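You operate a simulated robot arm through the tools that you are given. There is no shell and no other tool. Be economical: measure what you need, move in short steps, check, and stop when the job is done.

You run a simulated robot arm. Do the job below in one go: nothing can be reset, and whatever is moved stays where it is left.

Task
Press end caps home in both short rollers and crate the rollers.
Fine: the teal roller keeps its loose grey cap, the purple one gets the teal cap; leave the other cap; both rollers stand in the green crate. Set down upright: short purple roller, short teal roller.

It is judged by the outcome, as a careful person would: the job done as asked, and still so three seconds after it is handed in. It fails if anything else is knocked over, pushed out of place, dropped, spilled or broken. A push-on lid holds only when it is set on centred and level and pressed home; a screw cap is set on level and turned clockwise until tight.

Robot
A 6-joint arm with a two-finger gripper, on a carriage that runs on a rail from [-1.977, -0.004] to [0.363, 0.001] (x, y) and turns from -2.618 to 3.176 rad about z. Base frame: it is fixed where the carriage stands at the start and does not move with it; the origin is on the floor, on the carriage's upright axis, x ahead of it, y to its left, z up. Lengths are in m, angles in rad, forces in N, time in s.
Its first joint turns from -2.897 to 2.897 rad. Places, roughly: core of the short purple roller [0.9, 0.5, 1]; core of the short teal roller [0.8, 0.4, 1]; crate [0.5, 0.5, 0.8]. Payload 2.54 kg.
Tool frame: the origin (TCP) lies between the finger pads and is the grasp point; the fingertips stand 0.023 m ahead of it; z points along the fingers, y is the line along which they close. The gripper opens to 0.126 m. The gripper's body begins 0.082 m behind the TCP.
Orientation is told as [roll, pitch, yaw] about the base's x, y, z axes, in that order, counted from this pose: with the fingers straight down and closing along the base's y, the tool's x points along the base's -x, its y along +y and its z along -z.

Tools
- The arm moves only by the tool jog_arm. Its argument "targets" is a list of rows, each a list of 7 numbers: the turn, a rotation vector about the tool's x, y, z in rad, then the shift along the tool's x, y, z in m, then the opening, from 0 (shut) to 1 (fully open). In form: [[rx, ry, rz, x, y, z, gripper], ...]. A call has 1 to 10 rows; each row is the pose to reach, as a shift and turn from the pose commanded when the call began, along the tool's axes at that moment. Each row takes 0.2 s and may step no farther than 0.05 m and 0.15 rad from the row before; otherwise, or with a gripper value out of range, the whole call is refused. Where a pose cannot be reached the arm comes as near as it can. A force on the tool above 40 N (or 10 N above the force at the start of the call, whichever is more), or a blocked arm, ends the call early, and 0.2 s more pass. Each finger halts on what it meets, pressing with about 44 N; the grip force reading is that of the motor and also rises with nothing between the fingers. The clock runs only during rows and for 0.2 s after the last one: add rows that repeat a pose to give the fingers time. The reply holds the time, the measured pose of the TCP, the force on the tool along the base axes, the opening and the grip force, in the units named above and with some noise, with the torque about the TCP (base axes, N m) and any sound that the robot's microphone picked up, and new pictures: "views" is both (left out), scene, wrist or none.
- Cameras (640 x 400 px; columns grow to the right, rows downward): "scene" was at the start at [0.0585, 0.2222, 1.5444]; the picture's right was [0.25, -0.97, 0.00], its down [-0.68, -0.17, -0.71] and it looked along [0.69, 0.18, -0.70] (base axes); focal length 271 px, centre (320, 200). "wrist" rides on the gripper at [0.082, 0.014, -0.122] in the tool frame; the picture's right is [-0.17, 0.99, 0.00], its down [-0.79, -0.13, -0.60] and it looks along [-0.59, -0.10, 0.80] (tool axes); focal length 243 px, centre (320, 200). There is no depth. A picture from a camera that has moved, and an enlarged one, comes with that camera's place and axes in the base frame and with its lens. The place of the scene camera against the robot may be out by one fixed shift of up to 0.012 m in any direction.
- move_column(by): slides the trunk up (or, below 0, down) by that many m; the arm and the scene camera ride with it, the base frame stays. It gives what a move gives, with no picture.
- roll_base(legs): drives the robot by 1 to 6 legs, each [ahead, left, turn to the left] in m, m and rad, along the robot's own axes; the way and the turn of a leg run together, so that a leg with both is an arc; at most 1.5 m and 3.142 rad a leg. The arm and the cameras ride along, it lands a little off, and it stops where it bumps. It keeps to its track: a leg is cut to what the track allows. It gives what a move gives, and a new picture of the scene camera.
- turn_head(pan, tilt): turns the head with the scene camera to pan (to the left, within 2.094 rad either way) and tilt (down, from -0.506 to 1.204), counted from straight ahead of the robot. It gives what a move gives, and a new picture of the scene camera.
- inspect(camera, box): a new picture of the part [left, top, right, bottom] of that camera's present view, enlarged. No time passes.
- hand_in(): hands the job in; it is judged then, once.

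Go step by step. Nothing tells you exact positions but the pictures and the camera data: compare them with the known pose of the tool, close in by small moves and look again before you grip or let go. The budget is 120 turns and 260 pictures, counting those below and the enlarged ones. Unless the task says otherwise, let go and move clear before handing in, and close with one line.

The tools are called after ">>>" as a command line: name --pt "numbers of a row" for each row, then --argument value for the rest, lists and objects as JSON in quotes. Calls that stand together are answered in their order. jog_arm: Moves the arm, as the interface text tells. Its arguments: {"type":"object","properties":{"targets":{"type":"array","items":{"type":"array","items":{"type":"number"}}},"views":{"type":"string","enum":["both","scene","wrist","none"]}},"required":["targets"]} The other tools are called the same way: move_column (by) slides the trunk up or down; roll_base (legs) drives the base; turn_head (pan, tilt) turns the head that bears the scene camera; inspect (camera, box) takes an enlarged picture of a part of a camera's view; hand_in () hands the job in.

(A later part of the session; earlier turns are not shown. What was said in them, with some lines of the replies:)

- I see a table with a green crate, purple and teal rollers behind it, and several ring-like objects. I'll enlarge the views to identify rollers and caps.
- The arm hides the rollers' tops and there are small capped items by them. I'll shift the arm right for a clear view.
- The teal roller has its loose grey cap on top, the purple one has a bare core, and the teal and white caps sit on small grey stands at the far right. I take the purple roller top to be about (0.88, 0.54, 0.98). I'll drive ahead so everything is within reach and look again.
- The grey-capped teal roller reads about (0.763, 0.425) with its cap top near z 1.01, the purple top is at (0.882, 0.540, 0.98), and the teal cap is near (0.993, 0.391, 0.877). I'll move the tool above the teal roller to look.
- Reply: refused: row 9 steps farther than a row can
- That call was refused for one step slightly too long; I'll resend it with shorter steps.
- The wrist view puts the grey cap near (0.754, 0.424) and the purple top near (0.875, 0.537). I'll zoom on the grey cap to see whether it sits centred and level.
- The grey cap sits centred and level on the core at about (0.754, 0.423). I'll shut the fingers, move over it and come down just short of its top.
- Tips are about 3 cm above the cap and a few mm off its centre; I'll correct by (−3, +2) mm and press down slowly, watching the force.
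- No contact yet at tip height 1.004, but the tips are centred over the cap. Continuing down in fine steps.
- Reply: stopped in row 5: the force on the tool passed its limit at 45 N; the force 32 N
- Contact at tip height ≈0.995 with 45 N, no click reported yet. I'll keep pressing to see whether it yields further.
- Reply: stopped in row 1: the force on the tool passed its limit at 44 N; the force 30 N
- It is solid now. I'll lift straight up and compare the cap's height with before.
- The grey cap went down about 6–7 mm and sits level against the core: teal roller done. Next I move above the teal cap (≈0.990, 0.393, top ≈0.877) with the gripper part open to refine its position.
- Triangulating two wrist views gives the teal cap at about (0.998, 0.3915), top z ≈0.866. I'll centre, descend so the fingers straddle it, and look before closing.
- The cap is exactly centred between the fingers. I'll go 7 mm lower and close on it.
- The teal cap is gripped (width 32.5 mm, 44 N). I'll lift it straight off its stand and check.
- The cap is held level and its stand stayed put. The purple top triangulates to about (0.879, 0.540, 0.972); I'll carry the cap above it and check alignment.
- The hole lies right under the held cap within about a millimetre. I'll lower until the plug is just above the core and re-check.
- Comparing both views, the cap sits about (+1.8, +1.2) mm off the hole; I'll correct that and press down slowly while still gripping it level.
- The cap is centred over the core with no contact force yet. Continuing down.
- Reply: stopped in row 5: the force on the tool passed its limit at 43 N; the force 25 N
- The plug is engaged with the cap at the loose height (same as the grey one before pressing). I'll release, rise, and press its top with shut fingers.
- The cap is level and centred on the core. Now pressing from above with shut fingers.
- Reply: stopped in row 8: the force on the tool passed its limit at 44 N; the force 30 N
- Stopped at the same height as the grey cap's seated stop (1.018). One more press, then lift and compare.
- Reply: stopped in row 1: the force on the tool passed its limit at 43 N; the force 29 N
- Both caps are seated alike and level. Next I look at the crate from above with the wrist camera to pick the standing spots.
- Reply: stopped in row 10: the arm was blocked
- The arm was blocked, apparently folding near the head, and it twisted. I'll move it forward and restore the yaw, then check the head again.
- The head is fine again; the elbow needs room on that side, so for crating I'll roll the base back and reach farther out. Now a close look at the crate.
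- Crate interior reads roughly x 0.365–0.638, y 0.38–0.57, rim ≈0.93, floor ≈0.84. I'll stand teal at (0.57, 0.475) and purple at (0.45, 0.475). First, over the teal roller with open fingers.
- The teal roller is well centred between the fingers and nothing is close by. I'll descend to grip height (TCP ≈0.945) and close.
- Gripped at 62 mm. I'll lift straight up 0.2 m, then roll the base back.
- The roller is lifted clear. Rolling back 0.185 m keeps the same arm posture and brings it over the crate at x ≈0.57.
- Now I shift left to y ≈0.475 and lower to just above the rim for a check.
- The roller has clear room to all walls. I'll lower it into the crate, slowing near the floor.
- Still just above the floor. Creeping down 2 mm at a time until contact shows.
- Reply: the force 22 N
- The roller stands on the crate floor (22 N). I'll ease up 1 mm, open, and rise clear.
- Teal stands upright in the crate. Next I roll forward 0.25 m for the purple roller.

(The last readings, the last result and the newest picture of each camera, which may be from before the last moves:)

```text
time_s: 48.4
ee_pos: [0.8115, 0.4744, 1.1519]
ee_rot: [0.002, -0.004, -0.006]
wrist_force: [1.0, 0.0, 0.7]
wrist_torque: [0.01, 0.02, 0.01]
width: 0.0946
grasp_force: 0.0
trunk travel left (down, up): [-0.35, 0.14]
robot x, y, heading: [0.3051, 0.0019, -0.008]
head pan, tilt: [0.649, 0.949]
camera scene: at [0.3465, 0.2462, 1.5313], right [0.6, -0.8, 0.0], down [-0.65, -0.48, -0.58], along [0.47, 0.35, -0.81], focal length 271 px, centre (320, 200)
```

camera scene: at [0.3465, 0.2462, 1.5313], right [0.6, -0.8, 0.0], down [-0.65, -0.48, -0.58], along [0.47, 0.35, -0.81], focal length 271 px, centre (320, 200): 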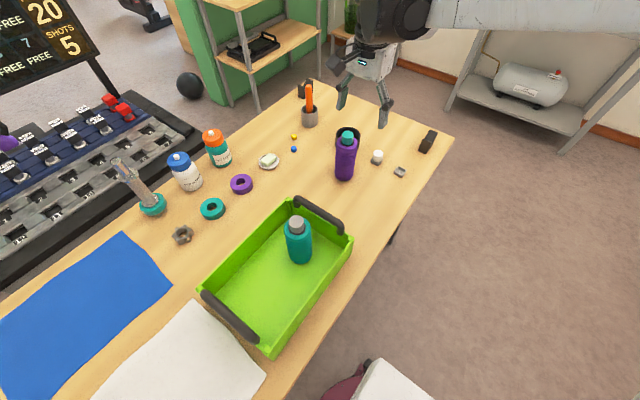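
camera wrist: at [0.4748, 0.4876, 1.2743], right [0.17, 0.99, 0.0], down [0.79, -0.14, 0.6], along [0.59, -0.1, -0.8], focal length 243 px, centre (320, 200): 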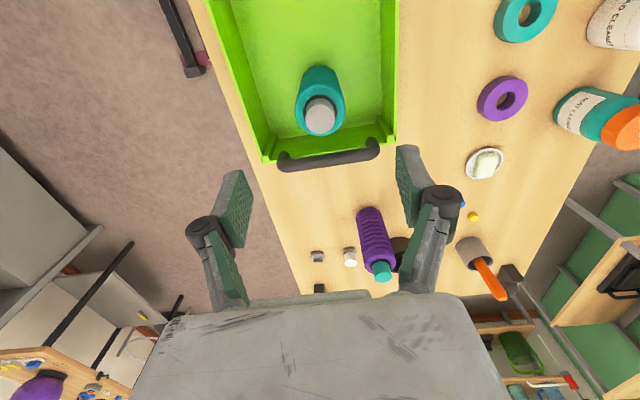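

Moving over the purple roller and lowering part way, then checking centring.

>>> jog_arm --pt "0 0 0 -0.0325 0.0325 0 0.85" --pt "0 0 0 -0.065 0.065 0 0.85" --pt "0 0 0 -0.065 0.065 0.04 0.85" --pt "0 0 0 -0.065 0.065 0.085 0.85" --pt "0 0 0 -0.065 0.065 0.127 0.85" --pt "0 0 0 -0.065 0.065 0.127 0.85" --views "both"

>>> inspect --camera "scene" --box '[290, 90, 410, 210]'

>>> inspect --camera "wrist" --box '[240, 80, 400, 240]'

```text
time_s: 49.8
ee_pos: [0.8772, 0.538, 1.0285]
ee_rot: [0.001, -0.006, -0.004]
wrist_force: [0.7, 0.6, -0.6]
wrist_torque: [-0.02, 0.03, 0.01]
width: 0.1073
grasp_force: 0.0
trunk travel left (down, up): [-0.35, 0.14]
robot x, y, heading: [0.3086, -0.0, -0.013]
head pan, tilt: [0.649, 0.949]
camera scene: at [0.3465, 0.2465, 1.5313], right [0.6, -0.8, 0.0], down [-0.65, -0.48, -0.58], along [0.47, 0.35, -0.81], focal length 271 px, centre (320, 200)
camera wrist: at [0.7932, 0.5519, 1.1489], right [0.17, 0.99, 0.0], down [0.79, -0.14, 0.6], along [0.59, -0.1, -0.8], focal length 243 px, centre (320, 200)
```

scene: 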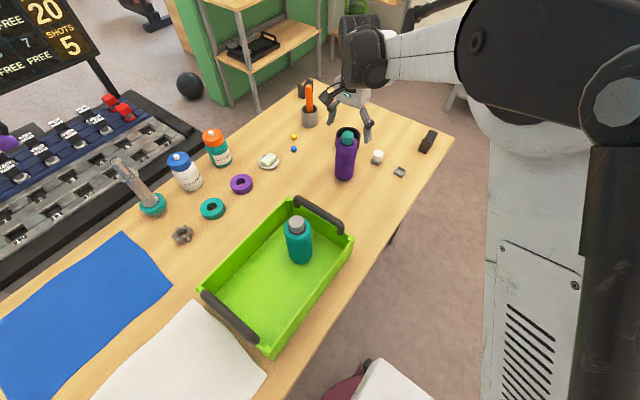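
wrist: 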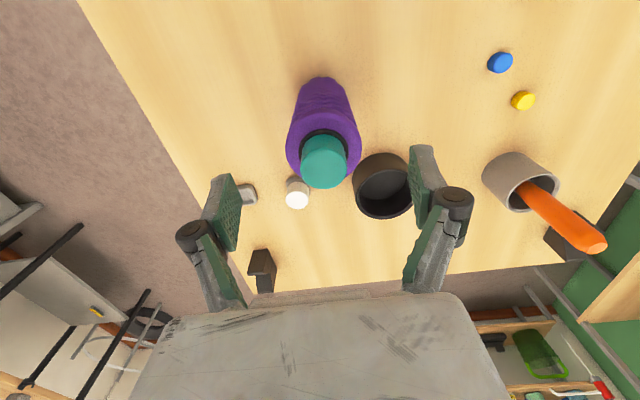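

```text
3.33 times, centred on (350, 150) of scene
camera zoom: at [0.3465, 0.2465, 1.5313], right [0.6, -0.8, 0.0], down [-0.65, -0.48, -0.58], along [0.47, 0.35, -0.81], focal length 904 px, centre (220, 367)
```

zoom: 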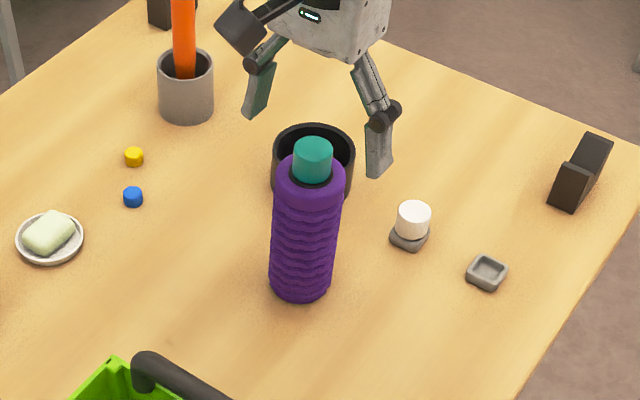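

```text
2.50 times, centred on (320, 160) of wrist
camera zoom: at [0.7932, 0.5519, 1.1489], right [0.17, 0.99, 0.0], down [0.79, -0.14, 0.6], along [0.59, -0.1, -0.8], focal length 606 px, centre (320, 300)
```

zoom: 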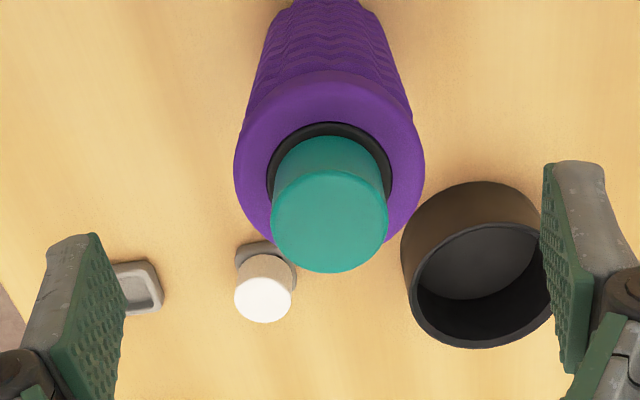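

The roller centre reads (0.8795, 0.540); I'll correct 2 mm each way, descend to grip height and close.

>>> jog_arm --pt "0 0 0 -0.002 0.002 0.03 0.85" --pt "0 0 0 -0.002 0.002 0.06 0.85" --pt "0 0 0 -0.002 0.002 0.082 0.85" --pt "0 0 0 -0.002 0.002 0.082 0.7" --pt "0 0 0 -0.002 0.002 0.082 0.6" --pt "0 0 0 -0.002 0.002 0.082 0.5" --pt "0 0 0 -0.002 0.002 0.082 0.4" --pt "0 0 0 -0.002 0.002 0.082 0.35" --pt "0 0 0 -0.002 0.002 0.082 0.35" --views "wrist"

>>> inspect --camera "scene" --box '[290, 90, 410, 210]'

```text
time_s: 51.8
ee_pos: [0.8799, 0.5403, 0.9427]
ee_rot: [0.0, -0.003, -0.004]
wrist_force: [-0.2, 1.1, 0.3]
wrist_torque: [0.12, 0.06, -0.02]
width: 0.0616
grasp_force: 44.2
trunk travel left (down, up): [-0.35, 0.14]
robot x, y, heading: [0.3054, -0.0011, -0.013]
head pan, tilt: [0.649, 0.949]
camera wrist: at [0.7963, 0.5538, 1.0646], right [0.17, 0.99, 0.0], down [0.79, -0.14, 0.6], along [0.59, -0.1, -0.8], focal length 243 px, centre (320, 200)
```

wrist: 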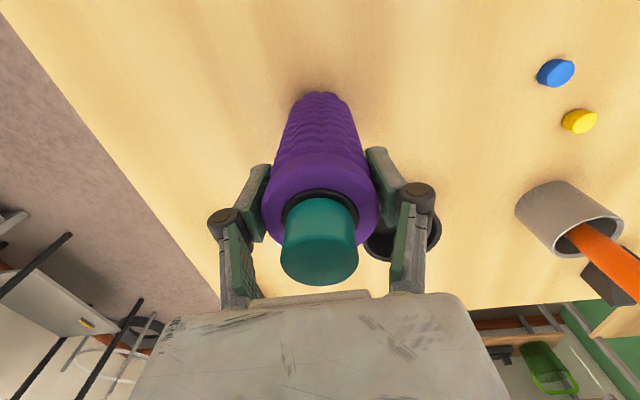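

```text
3.33 times, centred on (350, 150) of scene
camera zoom: at [0.3463, 0.2462, 1.5313], right [0.6, -0.8, 0.0], down [-0.65, -0.48, -0.58], along [0.47, 0.35, -0.81], focal length 904 px, centre (220, 367)
```

zoom: 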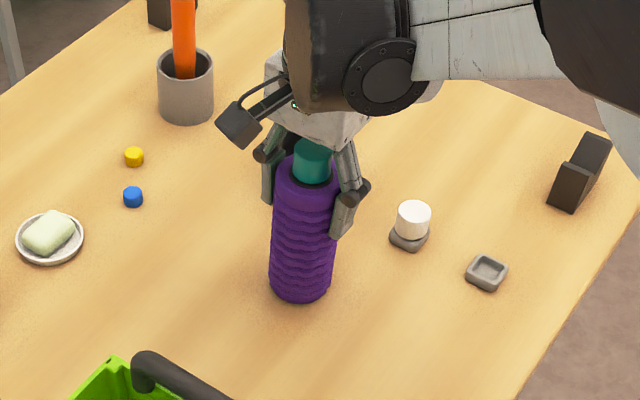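

Gripped at 62 mm. Lifting 0.22 m so it clears the teal roller's cap while rolling back.

>>> jog_arm --pt "0 0 0 0 0 -0.02 0.35" --pt "0 0 0 0 0 -0.06 0.35" --pt "0 0 0 0 0 -0.105 0.35" --pt "0 0 0 0 0 -0.15 0.35" --pt "0 0 0 0 0 -0.19 0.35" --pt "0 0 0 0 0 -0.22 0.35" --pt "0 0 0 0 0 -0.22 0.35" --views "scene"

```text
time_s: 53.4
ee_pos: [0.8796, 0.5399, 1.1646]
ee_rot: [0.003, -0.004, -0.005]
wrist_force: [-0.1, 0.3, -2.0]
wrist_torque: [0.02, 0.01, 0.01]
width: 0.0612
grasp_force: 44.4
trunk travel left (down, up): [-0.35, 0.14]
robot x, y, heading: [0.3072, 0.0002, -0.013]
head pan, tilt: [0.649, 0.949]
camera scene: at [0.3463, 0.2461, 1.5313], right [0.6, -0.8, 0.0], down [-0.65, -0.48, -0.58], along [0.47, 0.35, -0.81], focal length 271 px, centre (320, 200)
```

scene: 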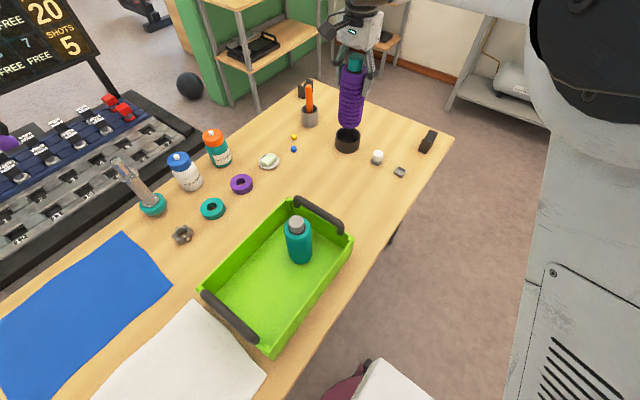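

Lifted clear. Rolling back 0.43 m.

>>> roll_base --legs '[[-0.43, 0, 0]]'

```text
time_s: 56.0
ee_pos: [0.4636, 0.5374, 1.1643]
ee_rot: [0.002, -0.004, -0.01]
wrist_force: [0.0, 0.8, -1.7]
wrist_torque: [0.01, 0.01, 0.01]
width: 0.0612
grasp_force: 44.5
trunk travel left (down, up): [-0.35, 0.14]
robot x, y, heading: [-0.1137, 0.0024, -0.017]
head pan, tilt: [0.649, 0.949]
camera scene: at [-0.0716, 0.2452, 1.5313], right [0.59, -0.81, 0.0], down [-0.66, -0.48, -0.58], along [0.47, 0.34, -0.81], focal length 271 px, centre (320, 200)
```

scene: 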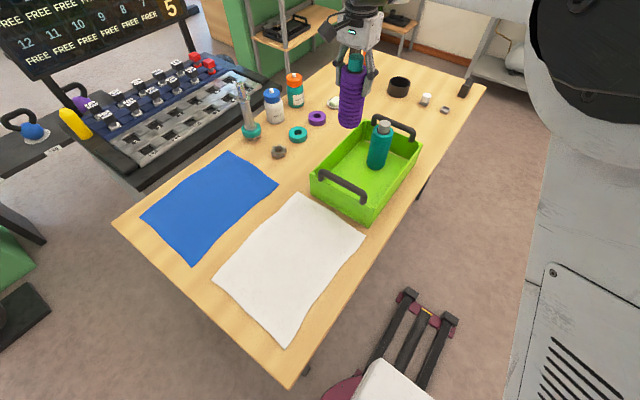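

Shifting to (0.448, 0.475) and lowering to just above the rim to check.

>>> jog_arm --pt "0 0 0 0.015 -0.03 0 0.35" --pt "0 0 0 0.015 -0.0626 0 0.35" --pt "0 0 0 0.015 -0.0626 0.04 0.35" --pt "0 0 0 0.015 -0.0626 0.08 0.35" --pt "0 0 0 0.015 -0.0626 0.1 0.35" --pt "0 0 0 0.015 -0.0626 0.1 0.35" --views "both"

>>> inspect --camera "scene" --box '[290, 60, 440, 240]'

```text
time_s: 57.4
ee_pos: [0.4478, 0.4737, 1.0635]
ee_rot: [0.002, -0.002, -0.01]
wrist_force: [-0.3, -0.1, -1.9]
wrist_torque: [0.01, 0.01, 0.01]
width: 0.0614
grasp_force: 43.7
trunk travel left (down, up): [-0.35, 0.14]
robot x, y, heading: [-0.1131, 0.0012, -0.017]
head pan, tilt: [0.649, 0.949]
camera scene: at [-0.0714, 0.2452, 1.5313], right [0.59, -0.81, 0.0], down [-0.66, -0.48, -0.58], along [0.47, 0.34, -0.81], focal length 271 px, centre (320, 200)
camera wrist: at [0.3641, 0.4891, 1.1847], right [0.18, 0.98, 0.0], down [0.79, -0.14, 0.6], along [0.59, -0.1, -0.8], focal length 243 px, centre (320, 200)
```

scene: 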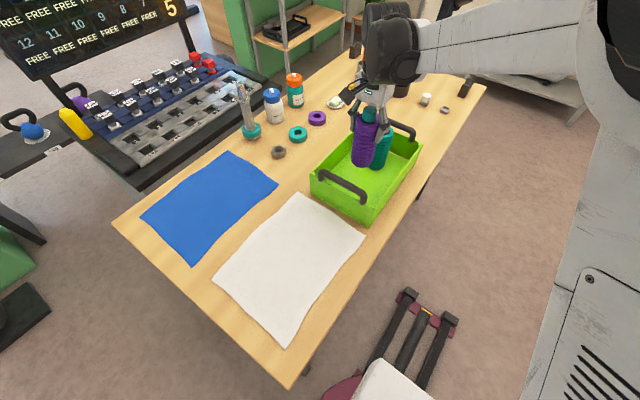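
wrist: 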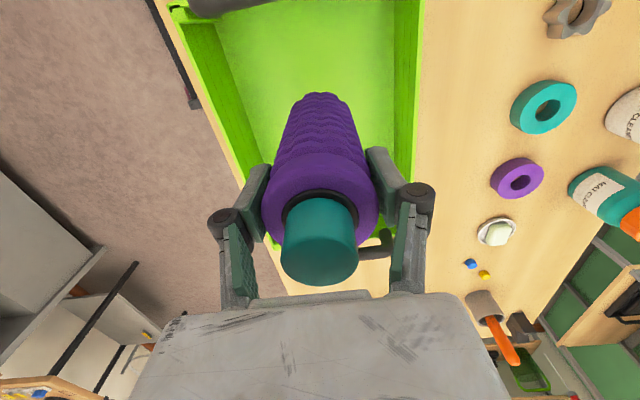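

```text
2.22 times, centred on (365, 150) of scene
camera zoom: at [-0.0714, 0.2452, 1.5313], right [0.59, -0.81, 0.0], down [-0.66, -0.48, -0.58], along [0.47, 0.34, -0.81], focal length 603 px, centre (220, 311)
```

zoom: 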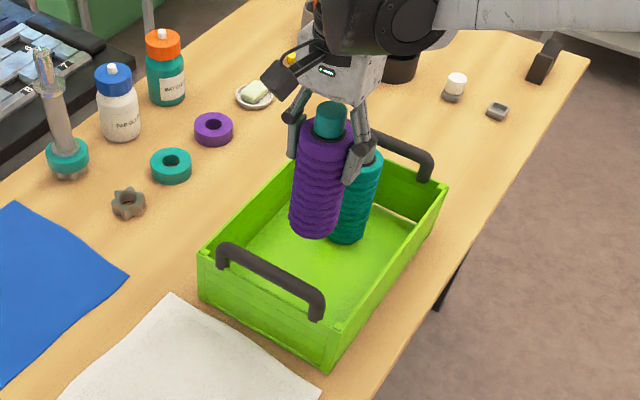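

Clear of the teal roller and the walls. Lowering to about 1 cm above the floor.

>>> jog_arm --pt "0 0 0 0 0 0.03 0.35" --pt "0 0 0 0 0 0.06 0.35" --pt "0 0 0 0 0 0.085 0.35" --pt "0 0 0 0 0 0.1 0.35" --pt "0 0 0 0 0 0.106 0.35" --pt "0 0 0 0 0 0.108 0.35" --pt "0 0 0 0 0 0.11 0.35" --pt "0 0 0 0 0 0.112 0.35" --views "wrist"

>>> inspect --camera "scene" --box '[290, 60, 440, 240]'

```text
time_s: 59.2
ee_pos: [0.4492, 0.4749, 0.9497]
ee_rot: [0.001, -0.003, -0.01]
wrist_force: [-0.1, 0.0, -2.5]
wrist_torque: [0.0, 0.0, 0.0]
width: 0.0613
grasp_force: 44.4
trunk travel left (down, up): [-0.35, 0.14]
robot x, y, heading: [-0.115, -0.0008, -0.013]
head pan, tilt: [0.649, 0.949]
camera wrist: at [0.3649, 0.4885, 1.0719], right [0.18, 0.98, 0.0], down [0.79, -0.14, 0.6], along [0.59, -0.1, -0.8], focal length 243 px, centre (320, 200)
```

wrist: 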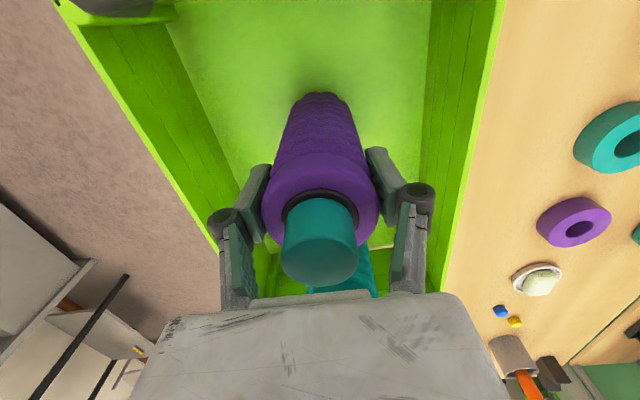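

```text
2.22 times, centred on (365, 150) of scene
camera zoom: at [-0.0715, 0.2453, 1.5313], right [0.59, -0.81, 0.0], down [-0.66, -0.48, -0.58], along [0.47, 0.34, -0.81], focal length 603 px, centre (220, 311)
```

zoom: 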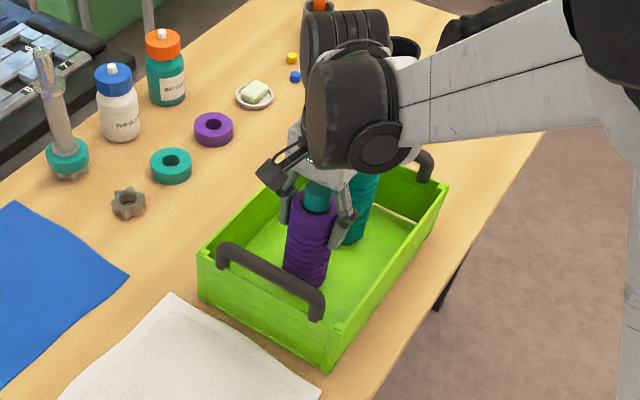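

Inside the crate, no contact yet. Creeping down 1 mm per row.

>>> jog_arm --pt "0 0 0 0 0 0.001 0.35" --pt "0 0 0 0 0 0.002 0.35" --pt "0 0 0 0 0 0.003 0.35" --pt "0 0 0 0 0 0.004 0.35" --views "none"

```text
time_s: 60.2
ee_pos: [0.4473, 0.474, 0.9473]
ee_rot: [0.001, -0.006, -0.009]
wrist_force: [3.4, 4.4, 12.8]
wrist_torque: [0.11, -0.23, 0.04]
width: 0.0616
grasp_force: 44.2
trunk travel left (down, up): [-0.35, 0.14]
robot x, y, heading: [-0.1152, -0.0028, -0.014]
head pan, tilt: [0.649, 0.949]
```

The purple roller is on the floor (13 N). Opening and rising clear.

>>> jog_arm --pt "0 0 0 0 0 0 0.35" --pt "0 0 0 0 0 -0.001 0.5" --pt "0 0 0 0 0 -0.001 0.65" --pt "0 0 0 0 0 -0.001 0.75" --pt "0 0 0 0 0 -0.001 0.75" --pt "0 0 0 0 0 -0.03 0.75" --pt "0 0 0 0 0 -0.07 0.75" --pt "0 0 0 0 0 -0.11 0.75" --pt "0 0 0 0 0 -0.155 0.75" --pt "0 0 0 0 0 -0.2 0.75" --views "both"

>>> inspect --camera "scene" --box '[290, 60, 440, 240]'

>>> inspect --camera "scene" --box '[340, 110, 410, 190]'

```text
time_s: 62.4
ee_pos: [0.4479, 0.4777, 1.1467]
ee_rot: [0.001, -0.004, -0.01]
wrist_force: [0.4, 0.2, -0.8]
wrist_torque: [-0.02, -0.04, 0.0]
width: 0.0946
grasp_force: 0.1
trunk travel left (down, up): [-0.35, 0.14]
robot x, y, heading: [-0.1108, -0.0023, -0.013]
head pan, tilt: [0.649, 0.949]
camera scene: at [-0.0717, 0.2451, 1.5314], right [0.59, -0.81, 0.0], down [-0.66, -0.48, -0.58], along [0.47, 0.34, -0.81], focal length 271 px, centre (320, 200)
camera wrist: at [0.3631, 0.4906, 1.2677], right [0.18, 0.98, 0.0], down [0.79, -0.14, 0.6], along [0.59, -0.1, -0.8], focal length 243 px, centre (320, 200)
```

scene: 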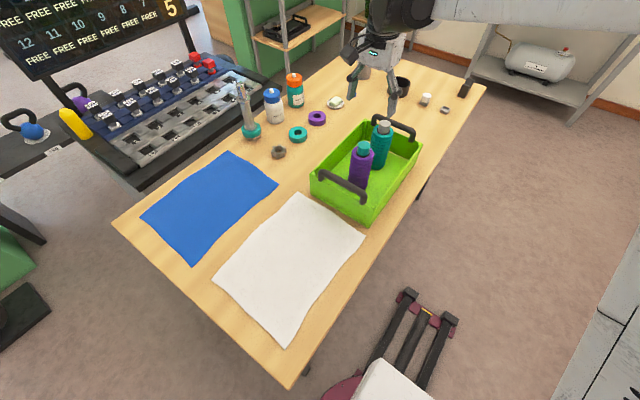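
wrist: 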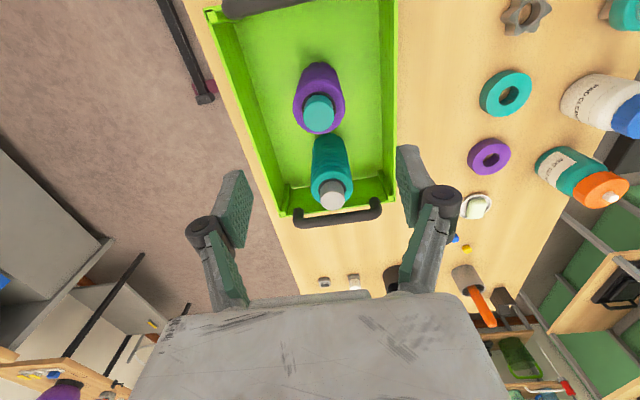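

```text
2.22 times, centred on (365, 150) of scene
camera zoom: at [-0.0717, 0.2451, 1.5314], right [0.59, -0.81, 0.0], down [-0.66, -0.48, -0.58], along [0.47, 0.34, -0.81], focal length 603 px, centre (220, 311)
```

zoom: 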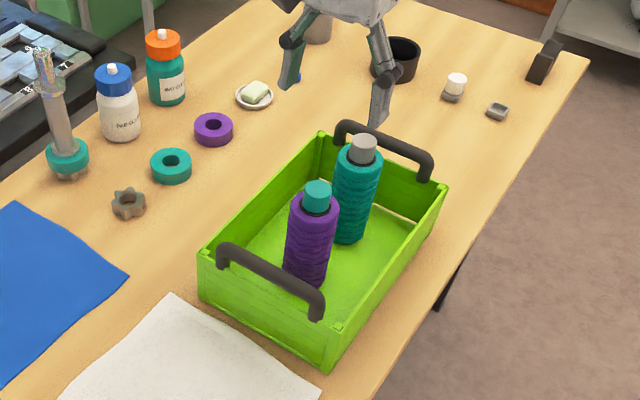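

```text
5.00 times, centred on (375, 150) of scene
camera zoom: at [-0.0717, 0.2451, 1.5314], right [0.59, -0.81, 0.0], down [-0.66, -0.48, -0.58], along [0.47, 0.34, -0.81], focal length 1356 px, centre (45, 450)
```

zoom: 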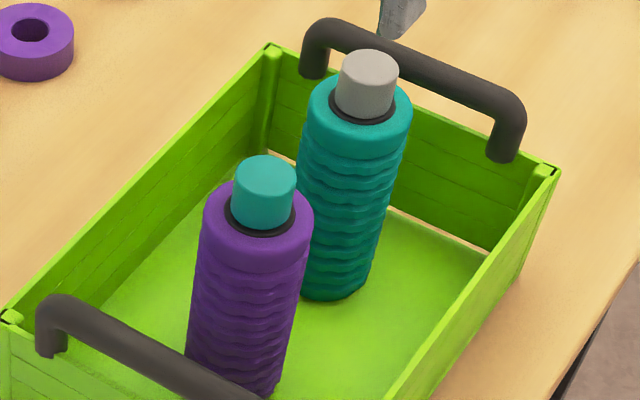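

Both rollers stand upright in the green crate with their caps seated level. The white cap and everything else are where they were, and the gripper is clear, so I'm handing in.

>>> hand_in

```text
The job is handed in.
```

The job is handed in: both rollers stand upright in the green crate, the teal one with its grey cap pressed home and the purple one with the teal cap. The white cap was left on its stand.
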